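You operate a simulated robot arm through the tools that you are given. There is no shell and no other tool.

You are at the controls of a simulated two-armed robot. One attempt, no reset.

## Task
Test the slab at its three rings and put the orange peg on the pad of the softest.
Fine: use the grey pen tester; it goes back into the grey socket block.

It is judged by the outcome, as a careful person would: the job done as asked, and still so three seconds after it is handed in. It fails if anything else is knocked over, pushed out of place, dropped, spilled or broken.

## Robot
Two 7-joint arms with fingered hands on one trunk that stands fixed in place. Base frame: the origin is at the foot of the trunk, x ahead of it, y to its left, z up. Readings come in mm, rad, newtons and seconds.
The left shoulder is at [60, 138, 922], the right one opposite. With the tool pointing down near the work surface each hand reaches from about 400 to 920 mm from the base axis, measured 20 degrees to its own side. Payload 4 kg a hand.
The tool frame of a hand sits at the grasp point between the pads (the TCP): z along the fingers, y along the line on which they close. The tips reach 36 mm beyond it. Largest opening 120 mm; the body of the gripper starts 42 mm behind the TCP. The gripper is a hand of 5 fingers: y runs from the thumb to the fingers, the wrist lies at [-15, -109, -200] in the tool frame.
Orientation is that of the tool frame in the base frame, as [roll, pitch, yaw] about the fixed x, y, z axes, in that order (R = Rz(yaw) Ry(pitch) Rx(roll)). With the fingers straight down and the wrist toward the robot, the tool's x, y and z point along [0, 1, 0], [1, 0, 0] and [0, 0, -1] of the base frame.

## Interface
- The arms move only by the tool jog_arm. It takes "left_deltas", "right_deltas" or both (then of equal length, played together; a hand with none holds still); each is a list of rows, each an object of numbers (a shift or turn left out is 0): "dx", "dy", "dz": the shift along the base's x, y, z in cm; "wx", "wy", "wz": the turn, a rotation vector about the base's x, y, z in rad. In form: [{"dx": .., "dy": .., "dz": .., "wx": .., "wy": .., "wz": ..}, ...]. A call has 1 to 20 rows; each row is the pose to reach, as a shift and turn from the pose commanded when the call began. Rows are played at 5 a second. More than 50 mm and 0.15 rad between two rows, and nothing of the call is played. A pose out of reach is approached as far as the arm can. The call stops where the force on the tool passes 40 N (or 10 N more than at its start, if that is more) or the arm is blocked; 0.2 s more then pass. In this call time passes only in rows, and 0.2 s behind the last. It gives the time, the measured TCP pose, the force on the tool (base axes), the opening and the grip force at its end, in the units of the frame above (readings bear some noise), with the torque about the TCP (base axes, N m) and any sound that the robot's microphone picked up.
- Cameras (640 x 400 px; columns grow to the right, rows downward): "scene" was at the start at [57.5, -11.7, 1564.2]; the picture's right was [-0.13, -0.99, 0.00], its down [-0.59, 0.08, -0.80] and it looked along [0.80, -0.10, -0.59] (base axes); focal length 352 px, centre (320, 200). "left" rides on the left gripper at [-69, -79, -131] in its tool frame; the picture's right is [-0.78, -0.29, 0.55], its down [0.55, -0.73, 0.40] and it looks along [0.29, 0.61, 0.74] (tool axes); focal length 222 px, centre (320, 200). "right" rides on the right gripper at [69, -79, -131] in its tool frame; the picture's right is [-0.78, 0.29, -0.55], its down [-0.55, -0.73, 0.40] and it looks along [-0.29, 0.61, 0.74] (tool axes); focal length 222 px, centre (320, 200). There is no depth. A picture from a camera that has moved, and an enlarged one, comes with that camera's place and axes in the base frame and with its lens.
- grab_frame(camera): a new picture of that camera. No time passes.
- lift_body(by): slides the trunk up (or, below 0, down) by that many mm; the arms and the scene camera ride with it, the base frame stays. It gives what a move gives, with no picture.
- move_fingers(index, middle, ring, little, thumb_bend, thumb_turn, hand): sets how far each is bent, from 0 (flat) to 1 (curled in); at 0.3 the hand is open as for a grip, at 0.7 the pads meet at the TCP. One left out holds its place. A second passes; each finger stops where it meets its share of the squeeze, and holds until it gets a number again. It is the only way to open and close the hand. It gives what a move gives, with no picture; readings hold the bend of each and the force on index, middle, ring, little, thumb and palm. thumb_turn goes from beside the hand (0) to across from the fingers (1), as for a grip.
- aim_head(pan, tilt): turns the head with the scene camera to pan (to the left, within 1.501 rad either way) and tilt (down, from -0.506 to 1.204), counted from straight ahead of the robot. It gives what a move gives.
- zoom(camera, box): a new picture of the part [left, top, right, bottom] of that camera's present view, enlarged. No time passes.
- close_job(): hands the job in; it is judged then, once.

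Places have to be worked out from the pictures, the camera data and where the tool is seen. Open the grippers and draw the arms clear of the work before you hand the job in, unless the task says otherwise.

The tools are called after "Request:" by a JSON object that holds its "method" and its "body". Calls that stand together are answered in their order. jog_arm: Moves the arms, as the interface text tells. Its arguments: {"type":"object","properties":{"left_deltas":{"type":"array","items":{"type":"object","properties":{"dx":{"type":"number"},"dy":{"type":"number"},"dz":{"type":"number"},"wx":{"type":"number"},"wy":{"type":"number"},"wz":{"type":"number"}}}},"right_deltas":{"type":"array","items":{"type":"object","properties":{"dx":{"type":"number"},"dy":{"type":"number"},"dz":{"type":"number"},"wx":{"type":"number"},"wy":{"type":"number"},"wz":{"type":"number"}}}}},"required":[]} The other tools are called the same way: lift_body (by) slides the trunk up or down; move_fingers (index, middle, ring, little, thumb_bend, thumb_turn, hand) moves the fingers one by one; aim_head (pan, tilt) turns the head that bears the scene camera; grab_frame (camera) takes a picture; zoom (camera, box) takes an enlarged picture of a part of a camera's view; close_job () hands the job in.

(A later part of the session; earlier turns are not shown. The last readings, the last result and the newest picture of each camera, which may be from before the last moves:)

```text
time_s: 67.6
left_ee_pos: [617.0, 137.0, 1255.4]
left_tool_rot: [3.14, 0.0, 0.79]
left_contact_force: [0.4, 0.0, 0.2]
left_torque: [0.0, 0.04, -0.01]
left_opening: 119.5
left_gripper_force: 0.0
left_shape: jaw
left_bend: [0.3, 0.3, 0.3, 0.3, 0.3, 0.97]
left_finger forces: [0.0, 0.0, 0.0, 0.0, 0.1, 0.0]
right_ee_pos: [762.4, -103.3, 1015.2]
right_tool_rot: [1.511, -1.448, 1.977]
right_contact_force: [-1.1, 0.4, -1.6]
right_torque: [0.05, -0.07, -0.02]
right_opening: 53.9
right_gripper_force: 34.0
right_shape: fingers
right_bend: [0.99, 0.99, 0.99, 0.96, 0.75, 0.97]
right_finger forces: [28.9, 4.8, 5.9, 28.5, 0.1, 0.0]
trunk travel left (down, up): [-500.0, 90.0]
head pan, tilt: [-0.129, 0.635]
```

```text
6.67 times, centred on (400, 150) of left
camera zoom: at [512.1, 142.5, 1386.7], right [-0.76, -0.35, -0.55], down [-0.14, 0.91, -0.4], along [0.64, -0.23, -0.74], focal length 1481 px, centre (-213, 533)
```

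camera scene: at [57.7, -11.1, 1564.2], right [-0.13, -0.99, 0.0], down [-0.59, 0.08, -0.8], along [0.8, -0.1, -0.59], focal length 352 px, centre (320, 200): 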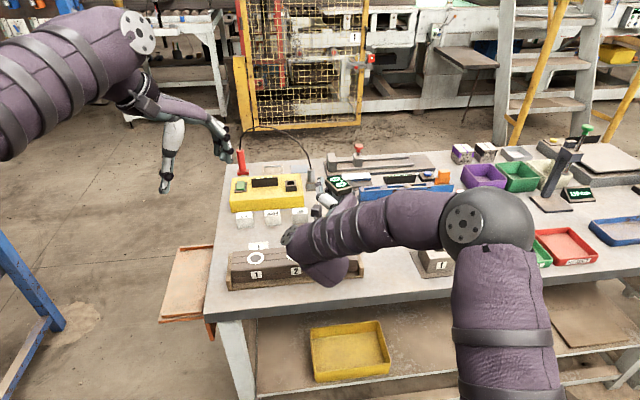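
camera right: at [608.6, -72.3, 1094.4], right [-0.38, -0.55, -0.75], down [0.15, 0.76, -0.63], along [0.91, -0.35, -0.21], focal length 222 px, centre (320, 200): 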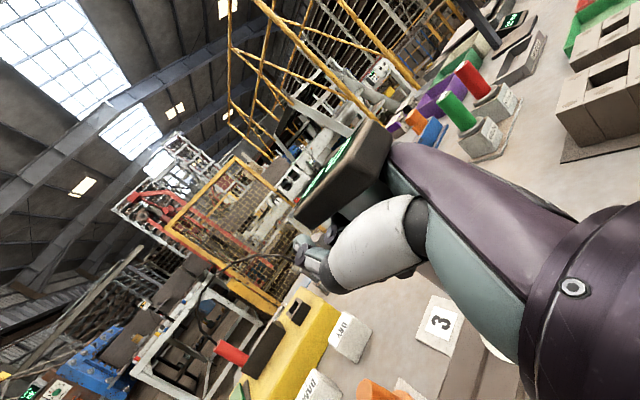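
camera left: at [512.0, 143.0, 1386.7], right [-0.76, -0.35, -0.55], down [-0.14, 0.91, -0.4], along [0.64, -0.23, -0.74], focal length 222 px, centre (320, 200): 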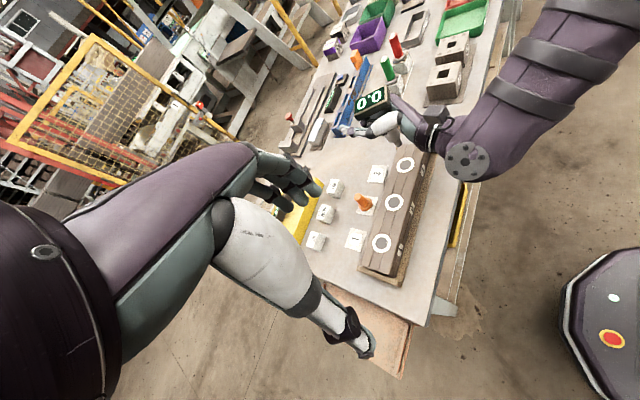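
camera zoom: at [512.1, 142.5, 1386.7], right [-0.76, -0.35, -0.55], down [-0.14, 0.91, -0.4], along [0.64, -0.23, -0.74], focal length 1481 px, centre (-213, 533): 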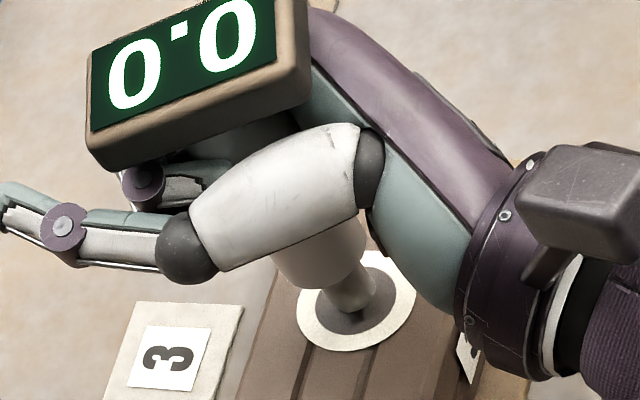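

Close to the surface; continuing downward in 1 mm rows.

Request:
{"method": "jog_arm", "body": {"right_deltas": [{"dz": -0.1}, {"dz": -0.2}, {"dz": -0.3}]}}

Request:
{"method": "zoom", "body": {"camera": "left", "box": [370, 120, 430, 180]}}

```text
time_s: 68.4
left_ee_pos: [616.4, 137.2, 1254.7]
left_tool_rot: [-3.141, 0.0, 0.791]
left_contact_force: [-0.1, 0.9, 0.9]
left_torque: [-0.01, 0.03, -0.04]
left_opening: 119.9
left_gripper_force: 0.1
left_shape: jaw
left_bend: [0.3, 0.3, 0.3, 0.3, 0.3, 0.97]
left_finger forces: [0.1, 0.0, 0.0, 0.0, 0.0, 0.1]
right_ee_pos: [761.3, -102.8, 1011.4]
right_tool_rot: [1.507, -1.447, 1.98]
right_contact_force: [0.2, -0.1, -1.9]
right_torque: [0.05, -0.08, 0.0]
right_opening: 54.0
right_gripper_force: 34.0
right_shape: fingers
right_bend: [0.99, 0.99, 0.99, 0.96, 0.75, 0.97]
right_finger forces: [29.0, 4.9, 5.8, 28.5, 0.1, 0.0]
trunk travel left (down, up): [-500.0, 90.0]
head pan, tilt: [-0.129, 0.635]
```

```text
6.67 times, centred on (400, 150) of left
camera zoom: at [512.1, 142.5, 1386.7], right [-0.76, -0.35, -0.55], down [-0.14, 0.91, -0.4], along [0.64, -0.23, -0.74], focal length 1481 px, centre (-213, 533)
```

zoom: 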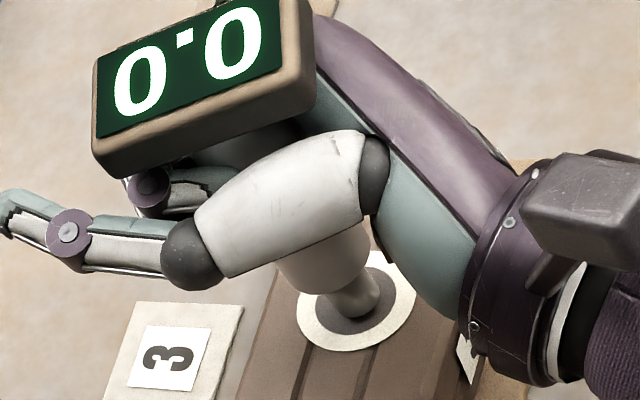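

The tip is centred in the ring but hasn't touched yet. Continuing down.

Request:
{"method": "jog_arm", "body": {"right_deltas": [{"dz": -0.1}, {"dz": -0.2}, {"dz": -0.3}]}}

Request:
{"method": "zoom", "body": {"camera": "left", "box": [370, 120, 430, 180]}}

```text
time_s: 69.2
left_ee_pos: [616.5, 136.5, 1256.0]
left_tool_rot: [-3.14, 0.0, 0.791]
left_contact_force: [0.0, 0.7, 0.6]
left_torque: [-0.02, 0.01, 0.0]
left_opening: 119.7
left_gripper_force: 0.1
left_shape: jaw
left_bend: [0.3, 0.3, 0.3, 0.3, 0.3, 0.97]
left_finger forces: [0.0, 0.0, 0.0, 0.0, 0.0, 0.0]
right_ee_pos: [761.0, -103.9, 1008.9]
right_tool_rot: [1.501, -1.449, 1.987]
right_contact_force: [0.4, 0.7, 2.0]
right_torque: [-0.06, 0.12, 0.04]
right_opening: 53.6
right_gripper_force: 34.5
right_shape: fingers
right_bend: [0.99, 0.99, 0.99, 0.96, 0.75, 0.97]
right_finger forces: [28.4, 4.7, 5.7, 28.7, 0.1, 0.1]
trunk travel left (down, up): [-500.0, 90.0]
head pan, tilt: [-0.129, 0.635]
```

```text
6.67 times, centred on (400, 150) of left
camera zoom: at [511.8, 142.5, 1386.9], right [-0.76, -0.35, -0.55], down [-0.14, 0.91, -0.4], along [0.64, -0.23, -0.74], focal length 1481 px, centre (-213, 533)
```

zoom: 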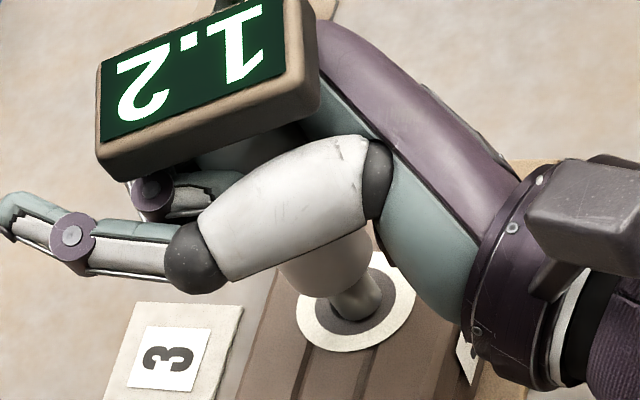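

Contact: the force is up by about 4 N and the display reads about 1.2 (seen upside down). I'll press slightly more and watch how the reading changes.

Request:
{"method": "jog_arm", "body": {"right_deltas": [{"dz": -0.1}]}}

Request:
{"method": "zoom", "body": {"camera": "left", "box": [370, 110, 430, 170]}}

Request:
{"method": "zoom", "body": {"camera": "scene", "box": [290, 170, 350, 220]}}

```text
time_s: 69.6
left_ee_pos: [617.2, 135.7, 1256.6]
left_tool_rot: [3.142, 0.001, 0.792]
left_contact_force: [0.0, 0.7, -0.1]
left_torque: [0.0, 0.03, 0.05]
left_opening: 119.7
left_gripper_force: 0.0
left_shape: jaw
left_bend: [0.3, 0.3, 0.3, 0.3, 0.3, 0.97]
left_finger forces: [0.1, 0.1, 0.0, 0.1, 0.0, 0.0]
right_ee_pos: [761.6, -102.8, 1010.1]
right_tool_rot: [1.49, -1.446, 1.997]
right_contact_force: [1.8, 0.9, 4.8]
right_torque: [-0.14, 0.24, 0.01]
right_opening: 53.7
right_gripper_force: 33.3
right_shape: fingers
right_bend: [0.99, 0.99, 0.99, 0.96, 0.75, 0.97]
right_finger forces: [28.3, 4.7, 5.7, 28.2, 0.1, 0.0]
trunk travel left (down, up): [-500.0, 90.0]
head pan, tilt: [-0.129, 0.635]
```

```text
6.67 times, centred on (400, 140) of left
camera zoom: at [511.5, 142.6, 1387.0], right [-0.76, -0.35, -0.55], down [-0.14, 0.91, -0.4], along [0.64, -0.23, -0.74], focal length 1481 px, centre (-213, 600)
```

zoom: 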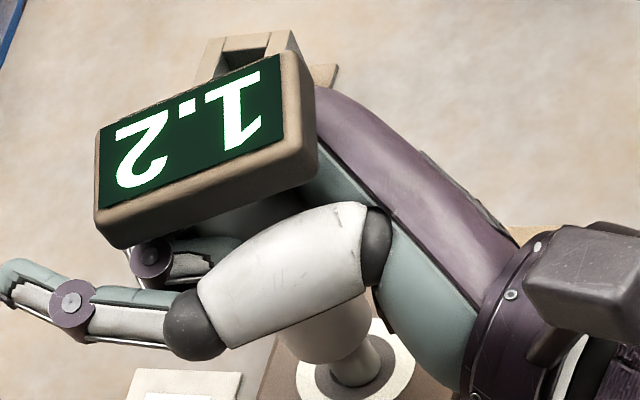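

```text
8.00 times, centred on (320, 195) of scene
camera zoom: at [57.1, -11.6, 1564.3], right [-0.13, -0.99, 0.0], down [-0.59, 0.08, -0.8], along [0.8, -0.1, -0.59], focal length 2817 px, centre (320, 240)
```

zoom: 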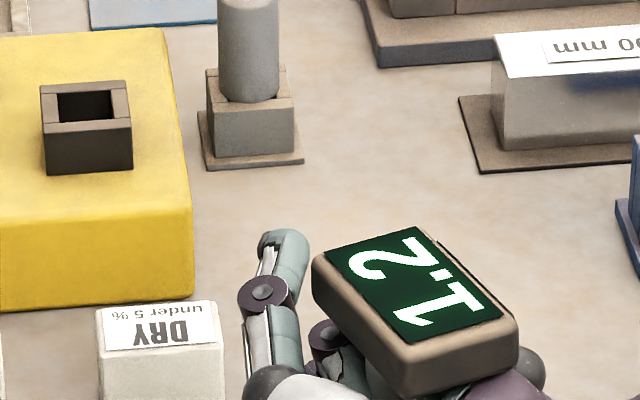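

The reading stays at 1.2 while the force rose to about 7 N. One more small push to confirm it is steady.

Request:
{"method": "jog_arm", "body": {"right_deltas": [{"dz": -0.1}, {"dz": -0.15}]}}

Request:
{"method": "zoom", "body": {"camera": "left", "box": [370, 110, 430, 170]}}

Request:
{"method": "zoom", "body": {"camera": "scene", "box": [290, 170, 350, 220]}}

```text
time_s: 70.2
left_ee_pos: [615.8, 136.9, 1256.5]
left_tool_rot: [3.141, 0.001, 0.791]
left_contact_force: [0.7, 0.4, -0.1]
left_torque: [0.01, 0.01, 0.01]
left_opening: 119.6
left_gripper_force: 0.1
left_shape: jaw
left_bend: [0.3, 0.3, 0.3, 0.3, 0.3, 0.97]
left_finger forces: [0.0, 0.1, 0.1, 0.0, 0.0, 0.1]
right_ee_pos: [760.0, -102.8, 1008.9]
right_tool_rot: [1.473, -1.448, 2.014]
right_contact_force: [1.8, 0.4, 14.7]
right_torque: [-0.38, 0.65, 0.05]
right_opening: 53.7
right_gripper_force: 33.3
right_shape: fingers
right_bend: [0.99, 0.99, 0.99, 0.96, 0.75, 0.97]
right_finger forces: [27.5, 4.6, 5.7, 28.2, 0.1, 0.0]
trunk travel left (down, up): [-500.0, 90.0]
head pan, tilt: [-0.129, 0.635]
```

```text
6.67 times, centred on (400, 140) of left
camera zoom: at [510.8, 142.8, 1387.4], right [-0.76, -0.35, -0.55], down [-0.14, 0.91, -0.4], along [0.64, -0.23, -0.74], focal length 1481 px, centre (-213, 600)
```

zoom: 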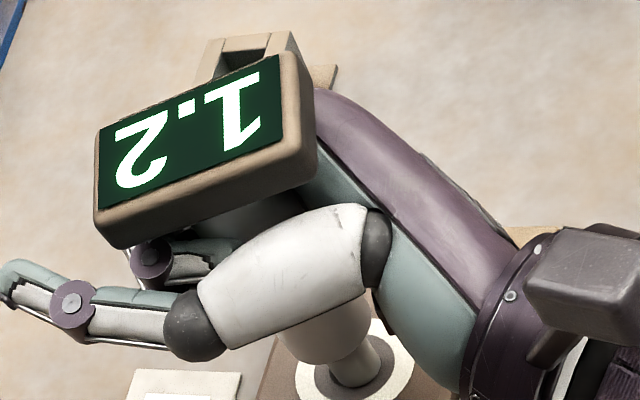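

```text
8.00 times, centred on (320, 195) of scene
camera zoom: at [56.3, -11.3, 1564.4], right [-0.13, -0.99, 0.0], down [-0.59, 0.08, -0.8], along [0.8, -0.1, -0.59], focal length 2817 px, centre (320, 240)
```

zoom: 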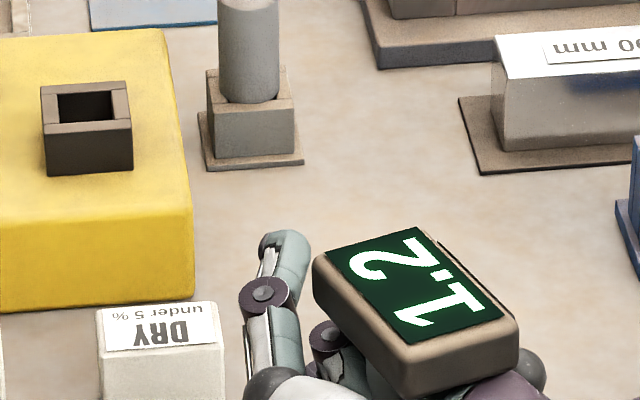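

Ring 3 reads a steady 1.2. I'll raise clear and move 99 mm in y to ring 2.

Request:
{"method": "jog_arm", "body": {"right_deltas": [{"dz": 0.6}, {"dz": 1.5}, {"dz": 2.2}, {"dy": 2.5, "dz": 2.2}, {"dy": 5.0, "dz": 2.2}, {"dy": 7.5, "dz": 2.2}, {"dy": 9.9, "dz": 2.2}, {"dy": 9.9, "dz": 1.4}, {"dy": 9.9, "dz": 0.9}]}}

Request:
{"method": "zoom", "body": {"camera": "left", "box": [350, 140, 430, 220]}}

Request:
{"method": "grab_frame", "body": {"camera": "left"}}

Request:
{"method": "grab_frame", "body": {"camera": "scene"}}

```text
time_s: 72.2
left_ee_pos: [617.7, 135.7, 1254.3]
left_tool_rot: [-3.141, 0.001, 0.79]
left_contact_force: [0.6, -0.3, 0.6]
left_torque: [-0.03, 0.0, -0.03]
left_opening: 119.7
left_gripper_force: 0.0
left_shape: jaw
left_bend: [0.3, 0.3, 0.3, 0.3, 0.3, 0.97]
left_finger forces: [0.0, 0.0, 0.1, 0.0, 0.0, 0.1]
right_ee_pos: [760.0, -4.4, 1017.2]
right_tool_rot: [1.514, -1.448, 1.973]
right_contact_force: [-0.9, -0.4, -0.9]
right_torque: [0.04, -0.01, 0.01]
right_opening: 53.8
right_gripper_force: 34.2
right_shape: fingers
right_bend: [0.99, 0.99, 0.99, 0.96, 0.75, 0.97]
right_finger forces: [28.9, 4.7, 5.6, 28.3, 0.0, 0.0]
trunk travel left (down, up): [-500.0, 90.0]
head pan, tilt: [-0.129, 0.635]
```

```text
5.00 times, centred on (390, 180) of left
camera zoom: at [512.0, 142.6, 1386.7], right [-0.76, -0.35, -0.55], down [-0.14, 0.91, -0.4], along [0.64, -0.23, -0.74], focal length 1111 px, centre (-30, 300)
```

zoom: 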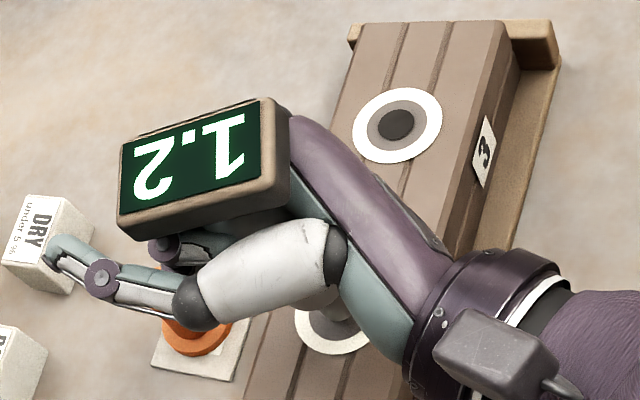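

```text
taken
camera left: at [512.0, 142.6, 1386.7], right [-0.76, -0.35, -0.55], down [-0.14, 0.91, -0.4], along [0.64, -0.23, -0.74], focal length 222 px, centre (320, 200)
```

left: 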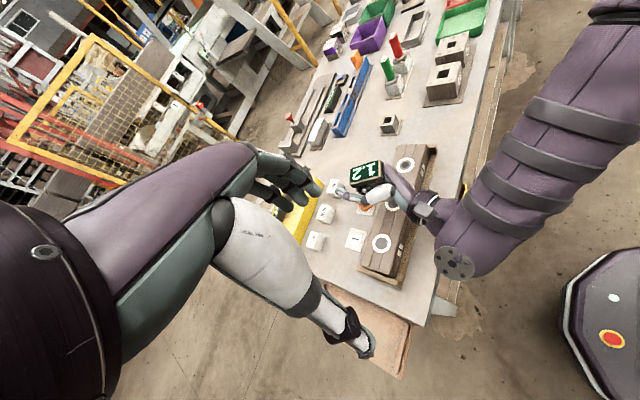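

```text
taken
camera scene: at [57.7, -11.5, 1564.2], right [-0.13, -0.99, 0.0], down [-0.59, 0.08, -0.8], along [0.8, -0.1, -0.59], focal length 352 px, centre (320, 200)
```

scene: 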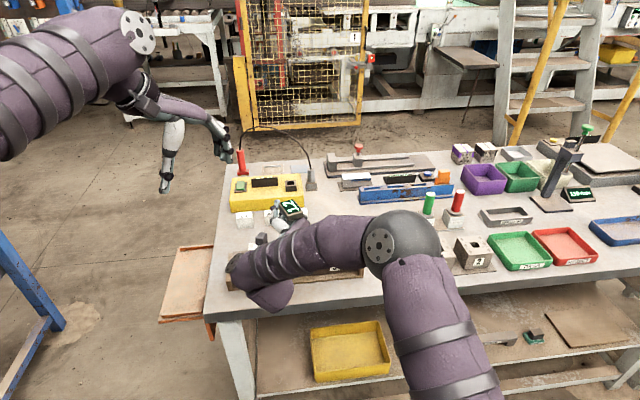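

Ring 3 shows a centred test mark and the display holds 1.2. Over ring 2 now, I'll lower to contact in small steps.

Request:
{"method": "jog_arm", "body": {"right_deltas": [{"dz": -0.3}, {"dz": -0.5}, {"dz": -0.65}]}}

Request:
{"method": "zoom", "body": {"camera": "left", "box": [350, 140, 430, 220]}}

```text
time_s: 73.0
left_ee_pos: [616.1, 135.8, 1254.5]
left_tool_rot: [-3.142, 0.0, 0.79]
left_contact_force: [-0.2, 0.2, 0.0]
left_torque: [0.01, 0.03, -0.02]
left_opening: 119.7
left_gripper_force: 0.1
left_shape: jaw
left_bend: [0.3, 0.3, 0.3, 0.3, 0.3, 0.97]
left_finger forces: [0.0, 0.1, 0.0, 0.1, 0.0, 0.0]
right_ee_pos: [761.5, -5.4, 1009.8]
right_tool_rot: [1.515, -1.449, 1.975]
right_contact_force: [0.1, 0.1, -0.8]
right_torque: [0.03, -0.03, -0.03]
right_opening: 54.0
right_gripper_force: 33.4
right_shape: fingers
right_bend: [0.99, 0.99, 0.99, 0.96, 0.75, 0.97]
right_finger forces: [29.0, 4.8, 5.8, 28.2, 0.1, 0.1]
trunk travel left (down, up): [-500.0, 90.0]
head pan, tilt: [-0.129, 0.635]
```

```text
5.00 times, centred on (390, 180) of left
camera zoom: at [512.0, 142.5, 1386.7], right [-0.76, -0.35, -0.55], down [-0.14, 0.91, -0.4], along [0.64, -0.23, -0.74], focal length 1111 px, centre (-30, 300)
```

zoom: 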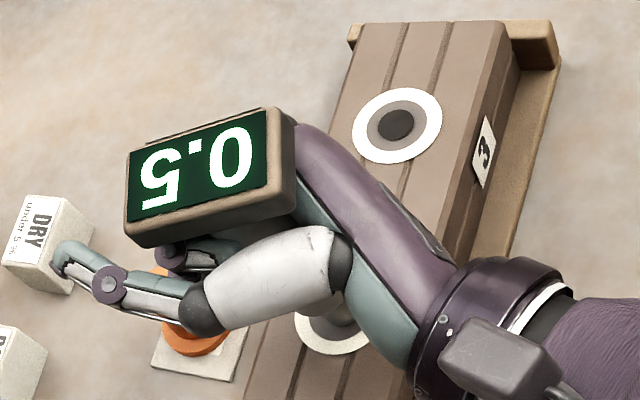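

A reading of 0.5 appeared at light contact. I'll press a bit more to get it steady.

Request:
{"method": "jog_arm", "body": {"right_deltas": [{"dz": -0.1}, {"dz": -0.2}]}}

Request:
{"method": "zoom", "body": {"camera": "left", "box": [350, 140, 430, 220]}}

```text
time_s: 73.6
left_ee_pos: [616.2, 136.8, 1255.8]
left_tool_rot: [3.14, 0.001, 0.79]
left_contact_force: [0.0, -0.4, -0.2]
left_torque: [0.0, 0.02, 0.01]
left_opening: 120.0
left_gripper_force: 0.1
left_shape: jaw
left_bend: [0.3, 0.3, 0.3, 0.3, 0.3, 0.97]
left_finger forces: [0.0, 0.0, 0.0, 0.0, 0.1, 0.0]
right_ee_pos: [761.5, -3.7, 1009.6]
right_tool_rot: [1.51, -1.448, 1.977]
right_contact_force: [0.0, -0.9, 5.5]
right_torque: [-0.17, 0.31, 0.04]
right_opening: 53.9
right_gripper_force: 33.0
right_shape: fingers
right_bend: [0.99, 0.99, 0.99, 0.96, 0.75, 0.97]
right_finger forces: [28.7, 4.6, 5.6, 28.0, 0.0, 0.0]
trunk travel left (down, up): [-500.0, 90.0]
head pan, tilt: [-0.129, 0.635]
```

```text
5.00 times, centred on (390, 180) of left
camera zoom: at [511.5, 142.5, 1387.0], right [-0.76, -0.35, -0.55], down [-0.14, 0.91, -0.4], along [0.64, -0.23, -0.74], focal length 1111 px, centre (-30, 300)
```

zoom: 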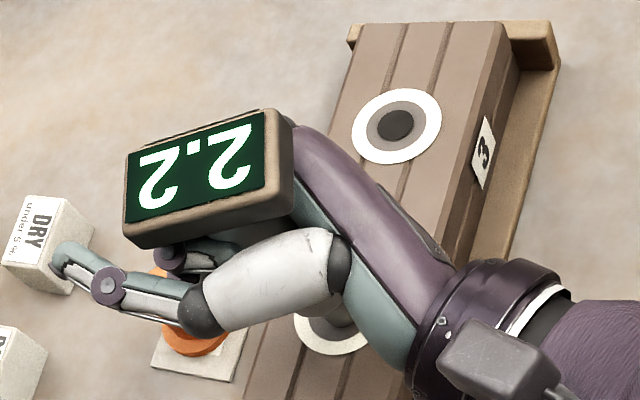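

It climbed to 2.2, so the reading builds until the material yields. I'll press further until it settles.

Request:
{"method": "jog_arm", "body": {"right_deltas": [{"dz": -0.07}, {"dz": -0.14}]}}

Request:
{"method": "zoom", "body": {"camera": "left", "box": [350, 140, 430, 220]}}

```text
time_s: 74.2
left_ee_pos: [615.7, 137.4, 1256.4]
left_tool_rot: [-3.141, 0.002, 0.791]
left_contact_force: [-0.3, 0.2, 0.2]
left_torque: [-0.02, -0.04, -0.03]
left_opening: 119.8
left_gripper_force: 0.1
left_shape: jaw
left_bend: [0.3, 0.3, 0.3, 0.3, 0.3, 0.97]
left_finger forces: [0.1, 0.0, 0.0, 0.0, 0.0, 0.1]
right_ee_pos: [762.0, -4.8, 1010.1]
right_tool_rot: [1.468, -1.448, 2.02]
right_contact_force: [1.2, 0.7, 14.4]
right_torque: [-0.39, 0.61, 0.05]
right_opening: 53.5
right_gripper_force: 33.0
right_shape: fingers
right_bend: [0.99, 0.99, 0.99, 0.96, 0.75, 0.97]
right_finger forces: [27.7, 4.5, 5.7, 28.1, 0.1, 0.1]
trunk travel left (down, up): [-500.0, 90.0]
head pan, tilt: [-0.129, 0.635]
```

```text
5.00 times, centred on (390, 180) of left
camera zoom: at [510.8, 142.6, 1387.3], right [-0.76, -0.35, -0.55], down [-0.14, 0.91, -0.4], along [0.64, -0.23, -0.74], focal length 1111 px, centre (-30, 300)
```

zoom: 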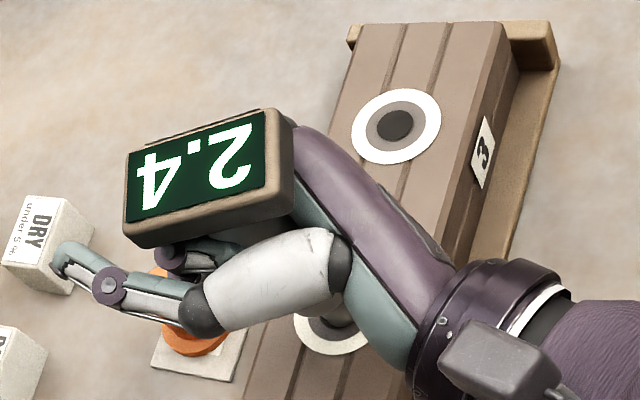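

Ring 2 settles at about 2.4, harder than ring 3. Now I'll raise and move to ring 1.

Request:
{"method": "jog_arm", "body": {"right_deltas": [{"dz": 0.6}, {"dz": 1.5}, {"dz": 2.4}, {"dy": 2.5, "dz": 2.4}, {"dy": 5.0, "dz": 2.4}, {"dy": 7.5, "dz": 2.4}, {"dy": 9.9, "dz": 2.4}, {"dy": 9.9, "dz": 1.7}, {"dy": 9.9, "dz": 1.2}]}}

Request:
{"method": "zoom", "body": {"camera": "left", "box": [330, 160, 450, 280]}}

Request:
{"method": "grab_frame", "body": {"camera": "scene"}}

```text
time_s: 76.2
left_ee_pos: [617.4, 137.1, 1254.1]
left_tool_rot: [3.141, 0.001, 0.79]
left_contact_force: [-0.4, 0.3, -0.5]
left_torque: [0.02, 0.0, 0.0]
left_opening: 119.7
left_gripper_force: 0.1
left_shape: jaw
left_bend: [0.3, 0.3, 0.3, 0.3, 0.3, 0.97]
left_finger forces: [0.0, 0.0, 0.0, 0.0, 0.1, 0.1]
right_ee_pos: [762.4, 95.1, 1019.6]
right_tool_rot: [1.507, -1.448, 1.982]
right_contact_force: [-0.5, 0.6, -1.3]
right_torque: [0.06, -0.09, 0.02]
right_opening: 53.6
right_gripper_force: 33.3
right_shape: fingers
right_bend: [0.99, 0.99, 0.99, 0.96, 0.75, 0.97]
right_finger forces: [28.2, 4.7, 5.6, 28.1, 0.0, 0.0]
trunk travel left (down, up): [-500.0, 90.0]
head pan, tilt: [-0.129, 0.635]
```

```text
3.33 times, centred on (390, 220) of left
camera zoom: at [512.0, 142.7, 1386.7], right [-0.76, -0.35, -0.55], down [-0.14, 0.91, -0.4], along [0.64, -0.23, -0.74], focal length 740 px, centre (87, 133)
```

zoom: 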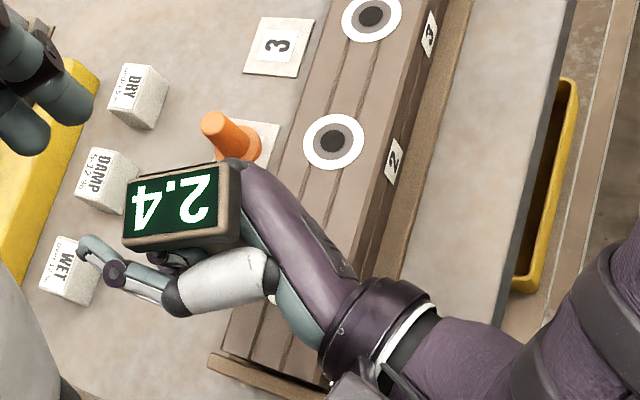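

```text
taken
camera scene: at [57.8, -11.5, 1564.2], right [-0.13, -0.99, 0.0], down [-0.59, 0.08, -0.8], along [0.8, -0.1, -0.59], focal length 352 px, centre (320, 200)
```

scene: 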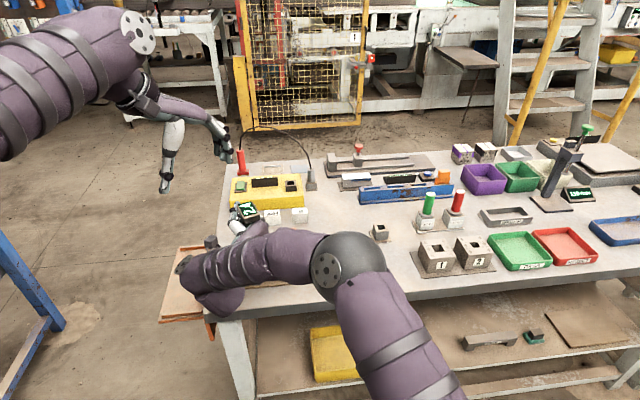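

Ring 2's mark is centred too. I'll lower onto ring 1.

Request:
{"method": "jog_arm", "body": {"right_deltas": [{"dz": -0.3}, {"dz": -0.6}, {"dz": -0.8}, {"dz": -0.9}]}}

Request:
{"method": "zoom", "body": {"camera": "left", "box": [330, 180, 430, 260]}}

```text
time_s: 77.2
left_ee_pos: [616.7, 136.7, 1256.1]
left_tool_rot: [-3.141, -0.001, 0.791]
left_contact_force: [-0.4, 0.5, 0.5]
left_torque: [0.01, 0.01, -0.02]
left_opening: 119.6
left_gripper_force: 0.0
left_shape: jaw
left_bend: [0.3, 0.3, 0.3, 0.3, 0.3, 0.97]
left_finger forces: [0.0, 0.1, 0.0, 0.1, 0.0, 0.0]
right_ee_pos: [761.2, 94.7, 1010.7]
right_tool_rot: [1.508, -1.448, 1.98]
right_contact_force: [1.3, 0.2, 2.4]
right_torque: [-0.02, 0.06, -0.02]
right_opening: 53.9
right_gripper_force: 33.3
right_shape: fingers
right_bend: [0.99, 0.99, 0.99, 0.96, 0.75, 0.97]
right_finger forces: [27.8, 4.6, 5.5, 28.2, 0.1, 0.0]
trunk travel left (down, up): [-500.0, 90.0]
head pan, tilt: [-0.129, 0.635]
```

```text
5.00 times, centred on (380, 220) of left
camera zoom: at [511.8, 142.6, 1386.9], right [-0.76, -0.35, -0.55], down [-0.14, 0.91, -0.4], along [0.64, -0.23, -0.74], focal length 1111 px, centre (20, 100)
```

zoom: 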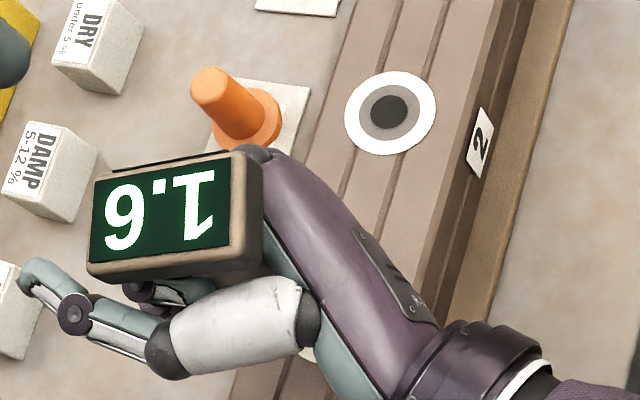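

Contact made. I'll zoom in on the digits and press on until the reading is steady.

Request:
{"method": "zoom", "body": {"camera": "left", "box": [342, 205, 384, 236]}}

Request:
{"method": "jog_arm", "body": {"right_deltas": [{"dz": -0.1}, {"dz": -0.2}]}}

Request:
{"method": "zoom", "body": {"camera": "left", "box": [342, 205, 384, 236]}}

Request:
{"method": "zoom", "body": {"camera": "scene", "box": [215, 190, 275, 235]}}

```text
12.90 times, centred on (363, 220) of left
camera zoom: at [511.8, 142.6, 1386.9], right [-0.76, -0.35, -0.55], down [-0.14, 0.91, -0.4], along [0.64, -0.23, -0.74], focal length 2866 px, centre (-235, -64)
```

zoom: 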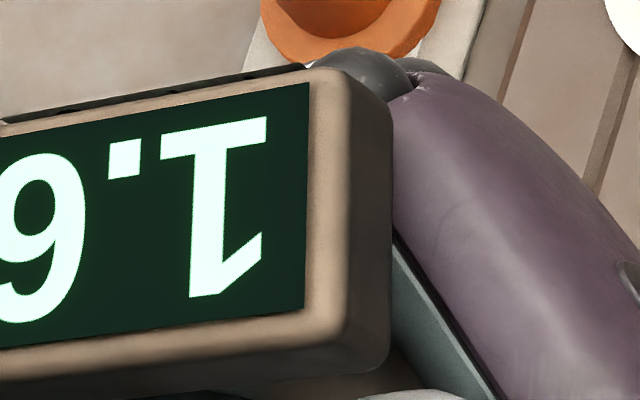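

```text
time_s: 77.8
left_ee_pos: [615.6, 137.1, 1255.7]
left_tool_rot: [3.141, 0.001, 0.791]
left_contact_force: [-0.4, -0.1, -0.9]
left_torque: [0.01, 0.03, -0.02]
left_opening: 119.8
left_gripper_force: 0.2
left_shape: jaw
left_bend: [0.3, 0.3, 0.3, 0.3, 0.3, 0.97]
left_finger forces: [0.0, 0.0, 0.0, 0.0, 0.0, 0.0]
right_ee_pos: [763.0, 94.6, 1009.8]
right_tool_rot: [1.49, -1.448, 1.997]
right_contact_force: [2.1, 0.4, 10.1]
right_torque: [-0.29, 0.48, 0.01]
right_opening: 53.5
right_gripper_force: 33.1
right_shape: fingers
right_bend: [0.99, 0.99, 0.99, 0.96, 0.75, 0.97]
right_finger forces: [27.2, 4.5, 5.5, 27.8, 0.1, 0.1]
trunk travel left (down, up): [-500.0, 90.0]
head pan, tilt: [-0.129, 0.635]
```

```text
12.90 times, centred on (363, 220) of left
camera zoom: at [511.1, 142.5, 1387.2], right [-0.76, -0.35, -0.55], down [-0.14, 0.91, -0.4], along [0.64, -0.23, -0.74], focal length 2866 px, centre (-235, -64)
```

zoom: 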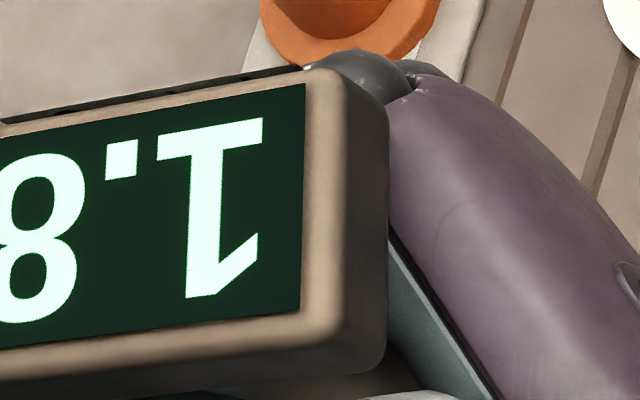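

```text
8.89 times, centred on (245, 212) of scene
camera zoom: at [56.7, -11.7, 1564.4], right [-0.13, -0.99, 0.0], down [-0.59, 0.08, -0.8], along [0.8, -0.1, -0.59], focal length 3130 px, centre (987, 89)
```

zoom: 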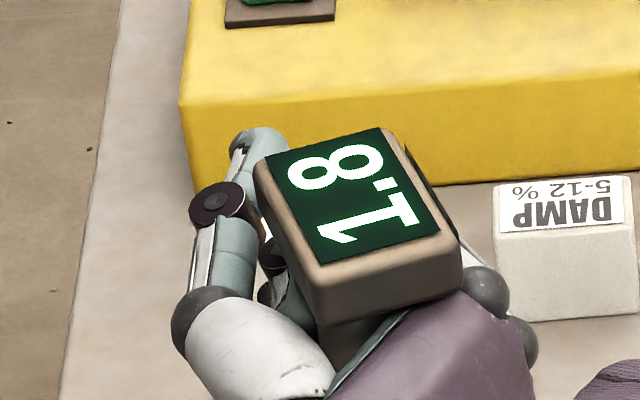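

Ring 1 reads 1.8, ring 2 reads 2.4 and ring 3 reads 1.2, so ring 3 is the softest. I'll raise off the slab and look carefully at the empty socket for the return.

Request:
{"method": "jog_arm", "body": {"right_deltas": [{"dz": 0.6}, {"dz": 1.5}, {"dz": 3.0}, {"dz": 5.0}]}}

Request:
{"method": "zoom", "body": {"camera": "left", "box": [370, 105, 410, 140]}}

Request:
{"method": "zoom", "body": {"camera": "scene", "box": [360, 210, 405, 250]}}

Request:
{"method": "zoom", "body": {"camera": "left", "box": [330, 140, 430, 260]}}

```text
time_s: 78.8
left_ee_pos: [616.7, 136.4, 1256.0]
left_tool_rot: [-3.142, 0.001, 0.789]
left_contact_force: [0.1, -1.3, 0.6]
left_torque: [-0.01, -0.04, 0.0]
left_opening: 119.4
left_gripper_force: 0.0
left_shape: jaw
left_bend: [0.3, 0.3, 0.3, 0.3, 0.3, 0.97]
left_finger forces: [0.0, 0.0, 0.0, 0.0, 0.1, 0.0]
right_ee_pos: [761.7, 96.9, 1059.6]
right_tool_rot: [1.508, -1.451, 1.978]
right_contact_force: [-0.4, 0.0, -2.2]
right_torque: [0.04, -0.1, 0.02]
right_opening: 53.5
right_gripper_force: 33.0
right_shape: fingers
right_bend: [0.99, 0.99, 0.99, 0.96, 0.75, 0.97]
right_finger forces: [28.1, 4.7, 5.5, 28.1, 0.0, 0.0]
trunk travel left (down, up): [-500.0, 90.0]
head pan, tilt: [-0.129, 0.635]
```

```text
11.43 times, centred on (390, 122) of left
camera zoom: at [511.7, 142.5, 1386.8], right [-0.76, -0.35, -0.55], down [-0.14, 0.91, -0.4], along [0.64, -0.23, -0.74], focal length 2538 px, centre (-480, 1086)
```

zoom: 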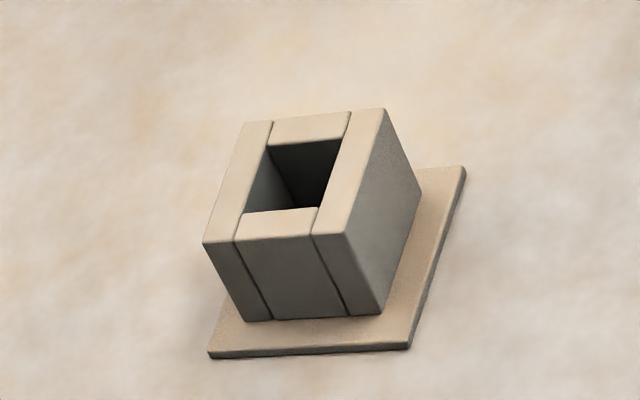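

```text
10.00 times, centred on (382, 230) of scene
camera zoom: at [57.4, -11.7, 1564.2], right [-0.13, -0.99, 0.0], down [-0.59, 0.08, -0.8], along [0.8, -0.1, -0.59], focal length 3521 px, centre (-305, -100)
```

zoom: 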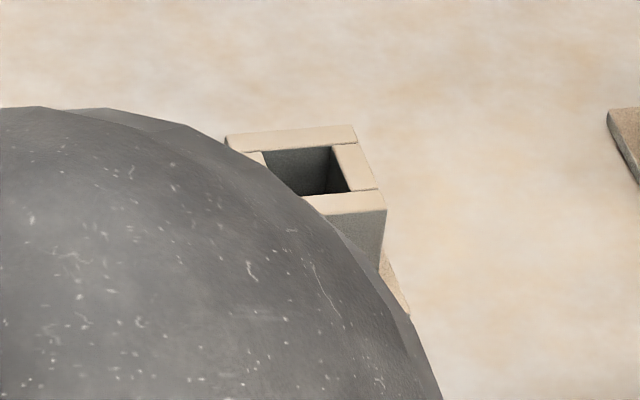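

```text
3.33 times, centred on (380, 200) of left
camera zoom: at [511.7, 142.5, 1386.8], right [-0.76, -0.35, -0.55], down [-0.14, 0.91, -0.4], along [0.64, -0.23, -0.74], focal length 740 px, centre (120, 200)
```

zoom: 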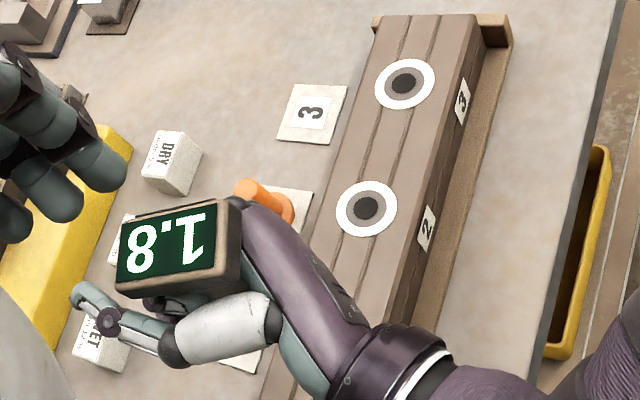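

The display confirms 1.8 for ring 1. The socket's square hole is about 20 mm, centred near (809, -288), so I'll carry the tester back above it, yawing 0.2 rad to keep the wrist well clear of the slab.

Request:
{"method": "jog_arm", "body": {"right_deltas": [{"dz": 2.0}, {"dz": 4.0}, {"dx": 1.0, "dy": -3.9, "dz": 4.0, "wz": 0.022}, {"dx": 2.1, "dy": -7.8, "dz": 4.0, "wz": 0.044}, {"dx": 3.1, "dy": -11.6, "dz": 4.0, "wz": 0.067}, {"dx": 4.2, "dy": -15.5, "dz": 4.0, "wz": 0.089}, {"dx": 5.2, "dy": -19.4, "dz": 4.0, "wz": 0.111}, {"dx": 6.3, "dy": -23.3, "dz": 4.0, "wz": 0.133}, {"dx": 7.3, "dy": -27.1, "dz": 4.0, "wz": 0.156}, {"dx": 8.4, "dy": -31.0, "dz": 4.0, "wz": 0.178}, {"dx": 9.4, "dy": -34.9, "dz": 4.0, "wz": 0.2}]}}

Request:
{"method": "grab_frame", "body": {"camera": "left"}}

Request:
{"method": "zoom", "body": {"camera": "left", "box": [340, 40, 440, 150]}}

Request:
{"method": "grab_frame", "body": {"camera": "scene"}}

```text
time_s: 81.2
left_ee_pos: [616.9, 135.7, 1255.7]
left_tool_rot: [-3.141, -0.002, 0.791]
left_contact_force: [-0.6, 0.6, 0.9]
left_torque: [0.0, -0.03, -0.03]
left_opening: 120.1
left_gripper_force: 0.0
left_shape: jaw
left_bend: [0.3, 0.3, 0.3, 0.3, 0.3, 0.97]
left_finger forces: [0.0, 0.0, 0.1, 0.0, 0.0, 0.0]
right_ee_pos: [855.5, -254.3, 1097.8]
right_tool_rot: [1.512, -1.451, 2.179]
right_contact_force: [-0.3, 0.1, -2.9]
right_torque: [0.01, -0.11, -0.03]
right_opening: 53.7
right_gripper_force: 32.1
right_shape: fingers
right_bend: [0.99, 0.99, 0.99, 0.96, 0.75, 0.97]
right_finger forces: [27.7, 4.3, 5.3, 26.7, 0.0, 0.0]
trunk travel left (down, up): [-500.0, 90.0]
head pan, tilt: [-0.129, 0.635]
```

```text
taken
camera left: at [512.2, 141.6, 1386.7], right [-0.76, -0.35, -0.55], down [-0.14, 0.91, -0.4], along [0.64, -0.23, -0.74], focal length 222 px, centre (320, 200)
```

left: 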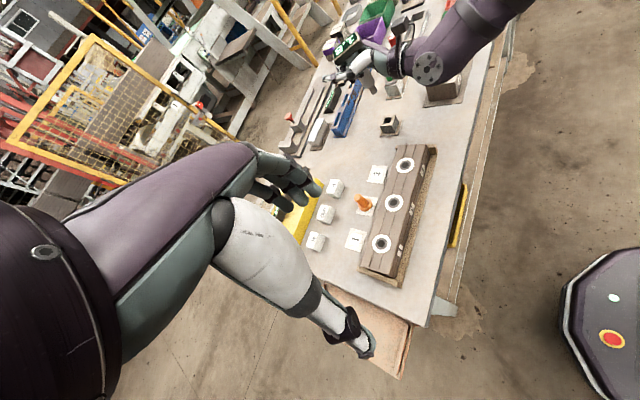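

```text
3.64 times, centred on (390, 95) of left
camera zoom: at [512.2, 141.6, 1386.7], right [-0.76, -0.35, -0.55], down [-0.14, 0.91, -0.4], along [0.64, -0.23, -0.74], focal length 808 px, centre (66, 582)
```

zoom: 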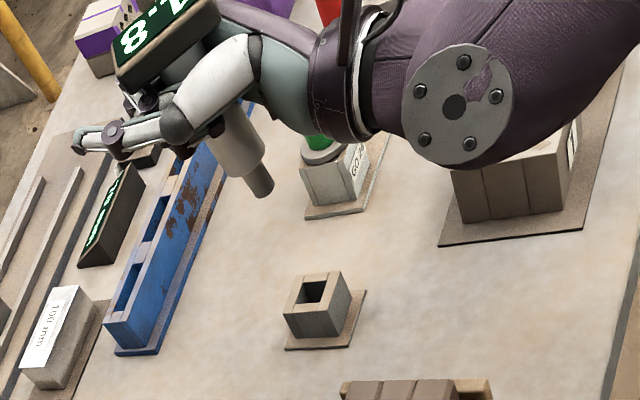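

```text
taken
camera scene: at [58.0, -12.7, 1564.2], right [-0.13, -0.99, 0.0], down [-0.59, 0.08, -0.8], along [0.8, -0.1, -0.59], focal length 352 px, centre (320, 200)
```

scene: 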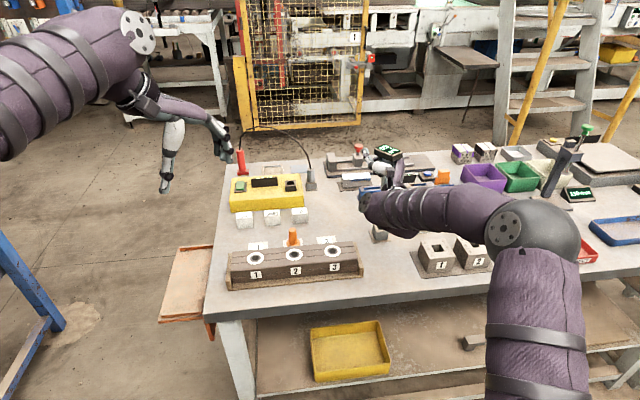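

The tip is almost above the hole. I'll shift about (+4.5, -5) mm and lower until it is roughly 20 mm above the block, then refine visually.

Request:
{"method": "jog_arm", "body": {"right_deltas": [{"dx": 0.2, "dy": -0.2, "dz": -2.0}, {"dx": 0.45, "dy": -0.5, "dz": -4.0}, {"dx": 0.45, "dy": -0.5, "dz": -6.0}, {"dx": 0.45, "dy": -0.5, "dz": -8.0}, {"dx": 0.45, "dy": -0.5, "dz": -9.2}]}}

Request:
{"method": "zoom", "body": {"camera": "left", "box": [360, 80, 430, 150]}}

Request:
{"method": "zoom", "body": {"camera": "scene", "box": [340, 160, 440, 280]}}

Request:
{"method": "grab_frame", "body": {"camera": "right"}}

```text
time_s: 82.4
left_ee_pos: [616.4, 136.1, 1255.7]
left_tool_rot: [-3.141, -0.001, 0.791]
left_contact_force: [0.1, -0.6, -0.3]
left_torque: [-0.03, -0.01, 0.02]
left_opening: 119.9
left_gripper_force: 0.1
left_shape: jaw
left_bend: [0.3, 0.3, 0.3, 0.3, 0.3, 0.97]
left_finger forces: [0.1, 0.0, 0.1, 0.0, 0.1, 0.1]
right_ee_pos: [858.0, -259.5, 1004.1]
right_tool_rot: [1.527, -1.45, 2.16]
right_contact_force: [-0.6, 1.0, -1.6]
right_torque: [0.05, -0.06, -0.01]
right_opening: 53.5
right_gripper_force: 31.6
right_shape: fingers
right_bend: [0.99, 0.99, 0.99, 0.96, 0.75, 0.97]
right_finger forces: [27.7, 4.2, 5.3, 26.4, 0.0, 0.0]
trunk travel left (down, up): [-500.0, 90.0]
head pan, tilt: [-0.129, 0.635]
```

```text
5.71 times, centred on (395, 115) of left
camera zoom: at [512.2, 142.3, 1386.7], right [-0.76, -0.35, -0.55], down [-0.14, 0.91, -0.4], along [0.64, -0.23, -0.74], focal length 1269 px, centre (-109, 686)
```

zoom: 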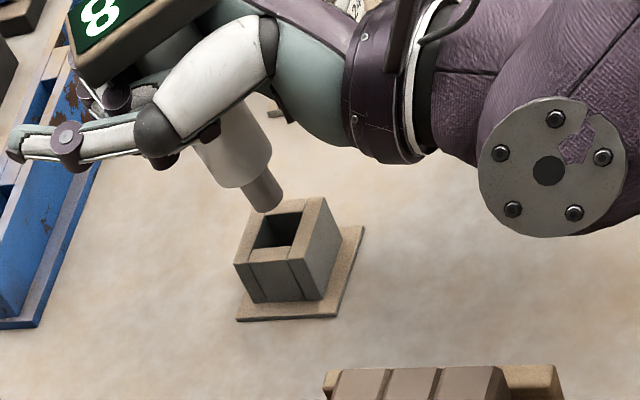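

```text
3.33 times, centred on (390, 220) of scene
camera zoom: at [57.9, -11.9, 1564.2], right [-0.13, -0.99, 0.0], down [-0.59, 0.08, -0.8], along [0.8, -0.1, -0.59], focal length 1174 px, centre (87, 133)
```

zoom: 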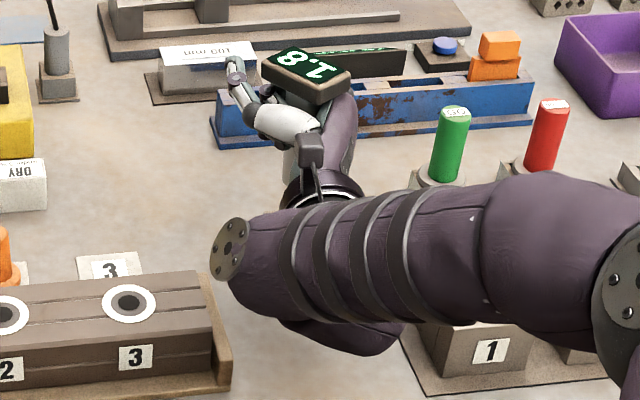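

```text
taken
camera right: at [701.7, -253.4, 1064.0], right [-0.26, -0.61, -0.75], down [0.0, 0.78, -0.63], along [0.96, -0.17, -0.21], focal length 222 px, centre (320, 200)
```

right: 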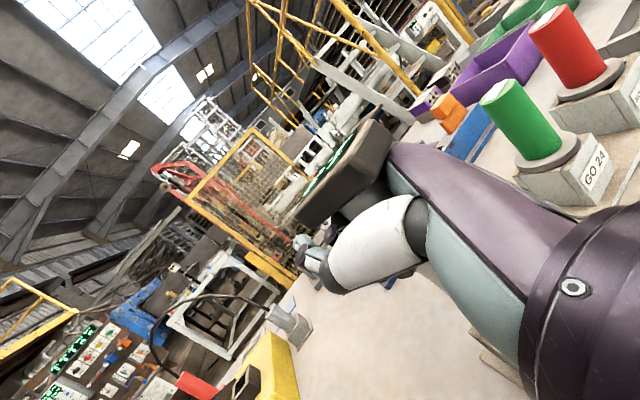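

The tip lines up with the hole to within a few millimetres. I'll nudge it and lower another 13 mm, so the tip is just above the block and parallax is small.

Request:
{"method": "jog_arm", "body": {"right_deltas": [{"dx": -0.1, "dy": 0.15, "dz": -0.5}, {"dx": -0.15, "dy": 0.25, "dz": -1.0}, {"dx": -0.15, "dy": 0.25, "dz": -1.3}]}}

Request:
{"method": "zoom", "body": {"camera": "left", "box": [370, 95, 415, 140]}}

```text
time_s: 83.2
left_ee_pos: [617.2, 136.9, 1255.0]
left_tool_rot: [-3.14, 0.001, 0.791]
left_contact_force: [0.2, -0.7, 0.6]
left_torque: [0.0, 0.02, 0.0]
left_opening: 119.7
left_gripper_force: 0.0
left_shape: jaw
left_bend: [0.3, 0.3, 0.3, 0.3, 0.3, 0.97]
left_finger forces: [0.1, 0.0, 0.1, 0.1, 0.0, 0.0]
right_ee_pos: [858.8, -256.8, 993.5]
right_tool_rot: [1.524, -1.451, 2.165]
right_contact_force: [-0.6, -0.7, -1.4]
right_torque: [0.06, -0.07, -0.03]
right_opening: 53.8
right_gripper_force: 31.5
right_shape: fingers
right_bend: [0.99, 0.99, 0.99, 0.96, 0.75, 0.97]
right_finger forces: [27.6, 4.3, 5.1, 26.3, 0.0, 0.0]
trunk travel left (down, up): [-500.0, 90.0]
head pan, tilt: [-0.129, 0.635]
```

```text
8.89 times, centred on (392, 118) of left
camera zoom: at [512.2, 142.4, 1386.6], right [-0.76, -0.35, -0.55], down [-0.14, 0.91, -0.4], along [0.64, -0.23, -0.74], focal length 1974 px, centre (-324, 933)
```

zoom: 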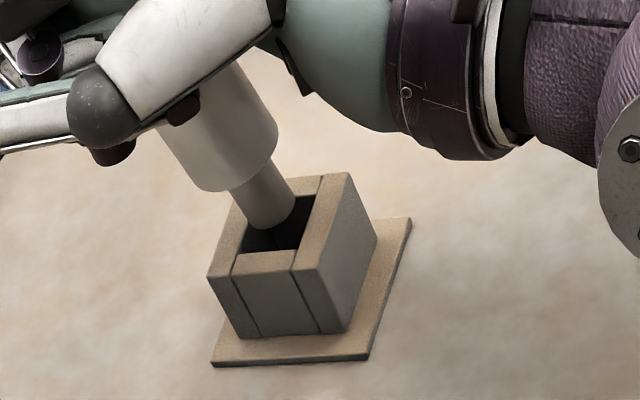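

The tip sits right above the hole opening. I'll lower in small steps, watching force and picture.

Request:
{"method": "jog_arm", "body": {"right_deltas": [{"dz": -0.2}, {"dz": -0.4}]}}

Request:
{"method": "zoom", "body": {"camera": "left", "box": [370, 95, 415, 140]}}

```text
time_s: 83.8
left_ee_pos: [617.3, 135.9, 1254.9]
left_tool_rot: [-3.141, -0.001, 0.791]
left_contact_force: [0.4, 0.1, -0.3]
left_torque: [-0.01, -0.03, 0.01]
left_opening: 119.8
left_gripper_force: 0.0
left_shape: jaw
left_bend: [0.3, 0.3, 0.3, 0.3, 0.3, 0.97]
left_finger forces: [0.1, 0.1, 0.0, 0.0, 0.0, 0.1]
right_ee_pos: [857.8, -256.1, 988.7]
right_tool_rot: [1.509, -1.449, 2.179]
right_contact_force: [1.3, -0.7, -1.3]
right_torque: [0.04, -0.07, -0.01]
right_opening: 53.8
right_gripper_force: 31.7
right_shape: fingers
right_bend: [0.99, 0.99, 0.99, 0.96, 0.75, 0.97]
right_finger forces: [27.7, 4.3, 5.0, 26.2, 0.0, 0.0]
trunk travel left (down, up): [-500.0, 90.0]
head pan, tilt: [-0.129, 0.635]
```

```text
8.89 times, centred on (392, 118) of left
camera zoom: at [512.0, 142.4, 1386.7], right [-0.76, -0.35, -0.55], down [-0.14, 0.91, -0.4], along [0.64, -0.23, -0.74], focal length 1974 px, centre (-324, 933)
```

zoom: 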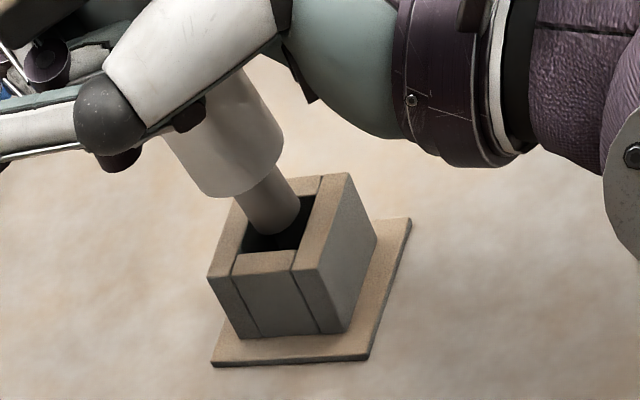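

No contact so far. Continuing down 2 mm at a time.

Request:
{"method": "jog_arm", "body": {"right_deltas": [{"dz": -0.1}, {"dz": -0.2}]}}

Request:
{"method": "zoom", "body": {"camera": "left", "box": [375, 100, 407, 132]}}

```text
time_s: 84.4
left_ee_pos: [616.1, 135.9, 1255.3]
left_tool_rot: [3.141, 0.0, 0.79]
left_contact_force: [-1.0, 0.7, 0.8]
left_torque: [0.0, 0.0, -0.01]
left_opening: 119.7
left_gripper_force: 0.0
left_shape: jaw
left_bend: [0.3, 0.3, 0.3, 0.3, 0.3, 0.97]
left_finger forces: [0.0, 0.0, 0.1, 0.0, 0.0, 0.0]
right_ee_pos: [858.3, -257.3, 987.9]
right_tool_rot: [1.503, -1.448, 2.186]
right_contact_force: [-0.7, 1.1, 2.0]
right_torque: [0.05, 0.11, -0.09]
right_opening: 54.1
right_gripper_force: 31.4
right_shape: fingers
right_bend: [0.99, 0.99, 0.99, 0.97, 0.75, 0.97]
right_finger forces: [28.2, 4.5, 5.3, 24.9, 0.0, 0.0]
trunk travel left (down, up): [-500.0, 90.0]
head pan, tilt: [-0.129, 0.635]
```

```text
12.50 times, centred on (391, 116) of left
camera zoom: at [511.7, 142.7, 1386.9], right [-0.76, -0.35, -0.55], down [-0.14, 0.91, -0.4], along [0.64, -0.23, -0.74], focal length 2776 px, centre (-568, 1250)
```

zoom: 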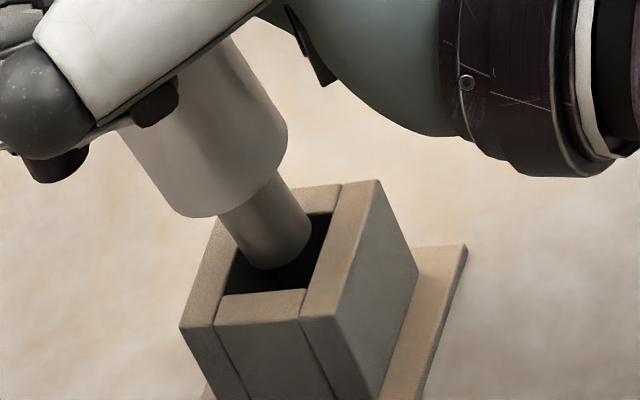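

It touched the rim with about 4 N. The picture shows the tip roughly 2 mm too far back and slightly forward, so I'll lift a little, shift (-1.8, +2.2) mm and try again.

Request:
{"method": "jog_arm", "body": {"right_deltas": [{"dz": 0.3}, {"dx": -0.18, "dy": 0.22, "dz": 0.3}, {"dx": -0.18, "dy": 0.22, "dz": 0.1}, {"dx": -0.18, "dy": 0.22, "dz": -0.1}]}}

Request:
{"method": "zoom", "body": {"camera": "left", "box": [375, 100, 407, 132]}}

```text
time_s: 85.4
left_ee_pos: [616.4, 135.7, 1254.5]
left_tool_rot: [3.141, 0.0, 0.791]
left_contact_force: [-0.3, -1.0, 0.5]
left_torque: [-0.01, 0.0, 0.0]
left_opening: 119.8
left_gripper_force: 0.0
left_shape: jaw
left_bend: [0.3, 0.3, 0.3, 0.3, 0.3, 0.97]
left_finger forces: [0.0, 0.0, 0.0, 0.1, 0.0, 0.0]
right_ee_pos: [856.8, -254.0, 986.4]
right_tool_rot: [1.522, -1.45, 2.165]
right_contact_force: [0.1, 0.4, -2.1]
right_torque: [0.03, -0.05, -0.01]
right_opening: 54.0
right_gripper_force: 32.2
right_shape: fingers
right_bend: [0.99, 0.99, 0.99, 0.96, 0.75, 0.97]
right_finger forces: [27.8, 4.3, 5.3, 26.3, 0.0, 0.0]
trunk travel left (down, up): [-500.0, 90.0]
head pan, tilt: [-0.129, 0.635]
```

```text
12.50 times, centred on (391, 116) of left
camera zoom: at [512.1, 142.4, 1386.7], right [-0.76, -0.35, -0.55], down [-0.14, 0.91, -0.4], along [0.64, -0.23, -0.74], focal length 2776 px, centre (-568, 1250)
```

zoom: 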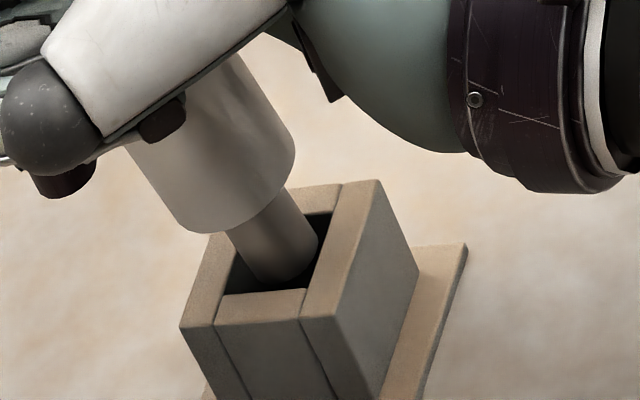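

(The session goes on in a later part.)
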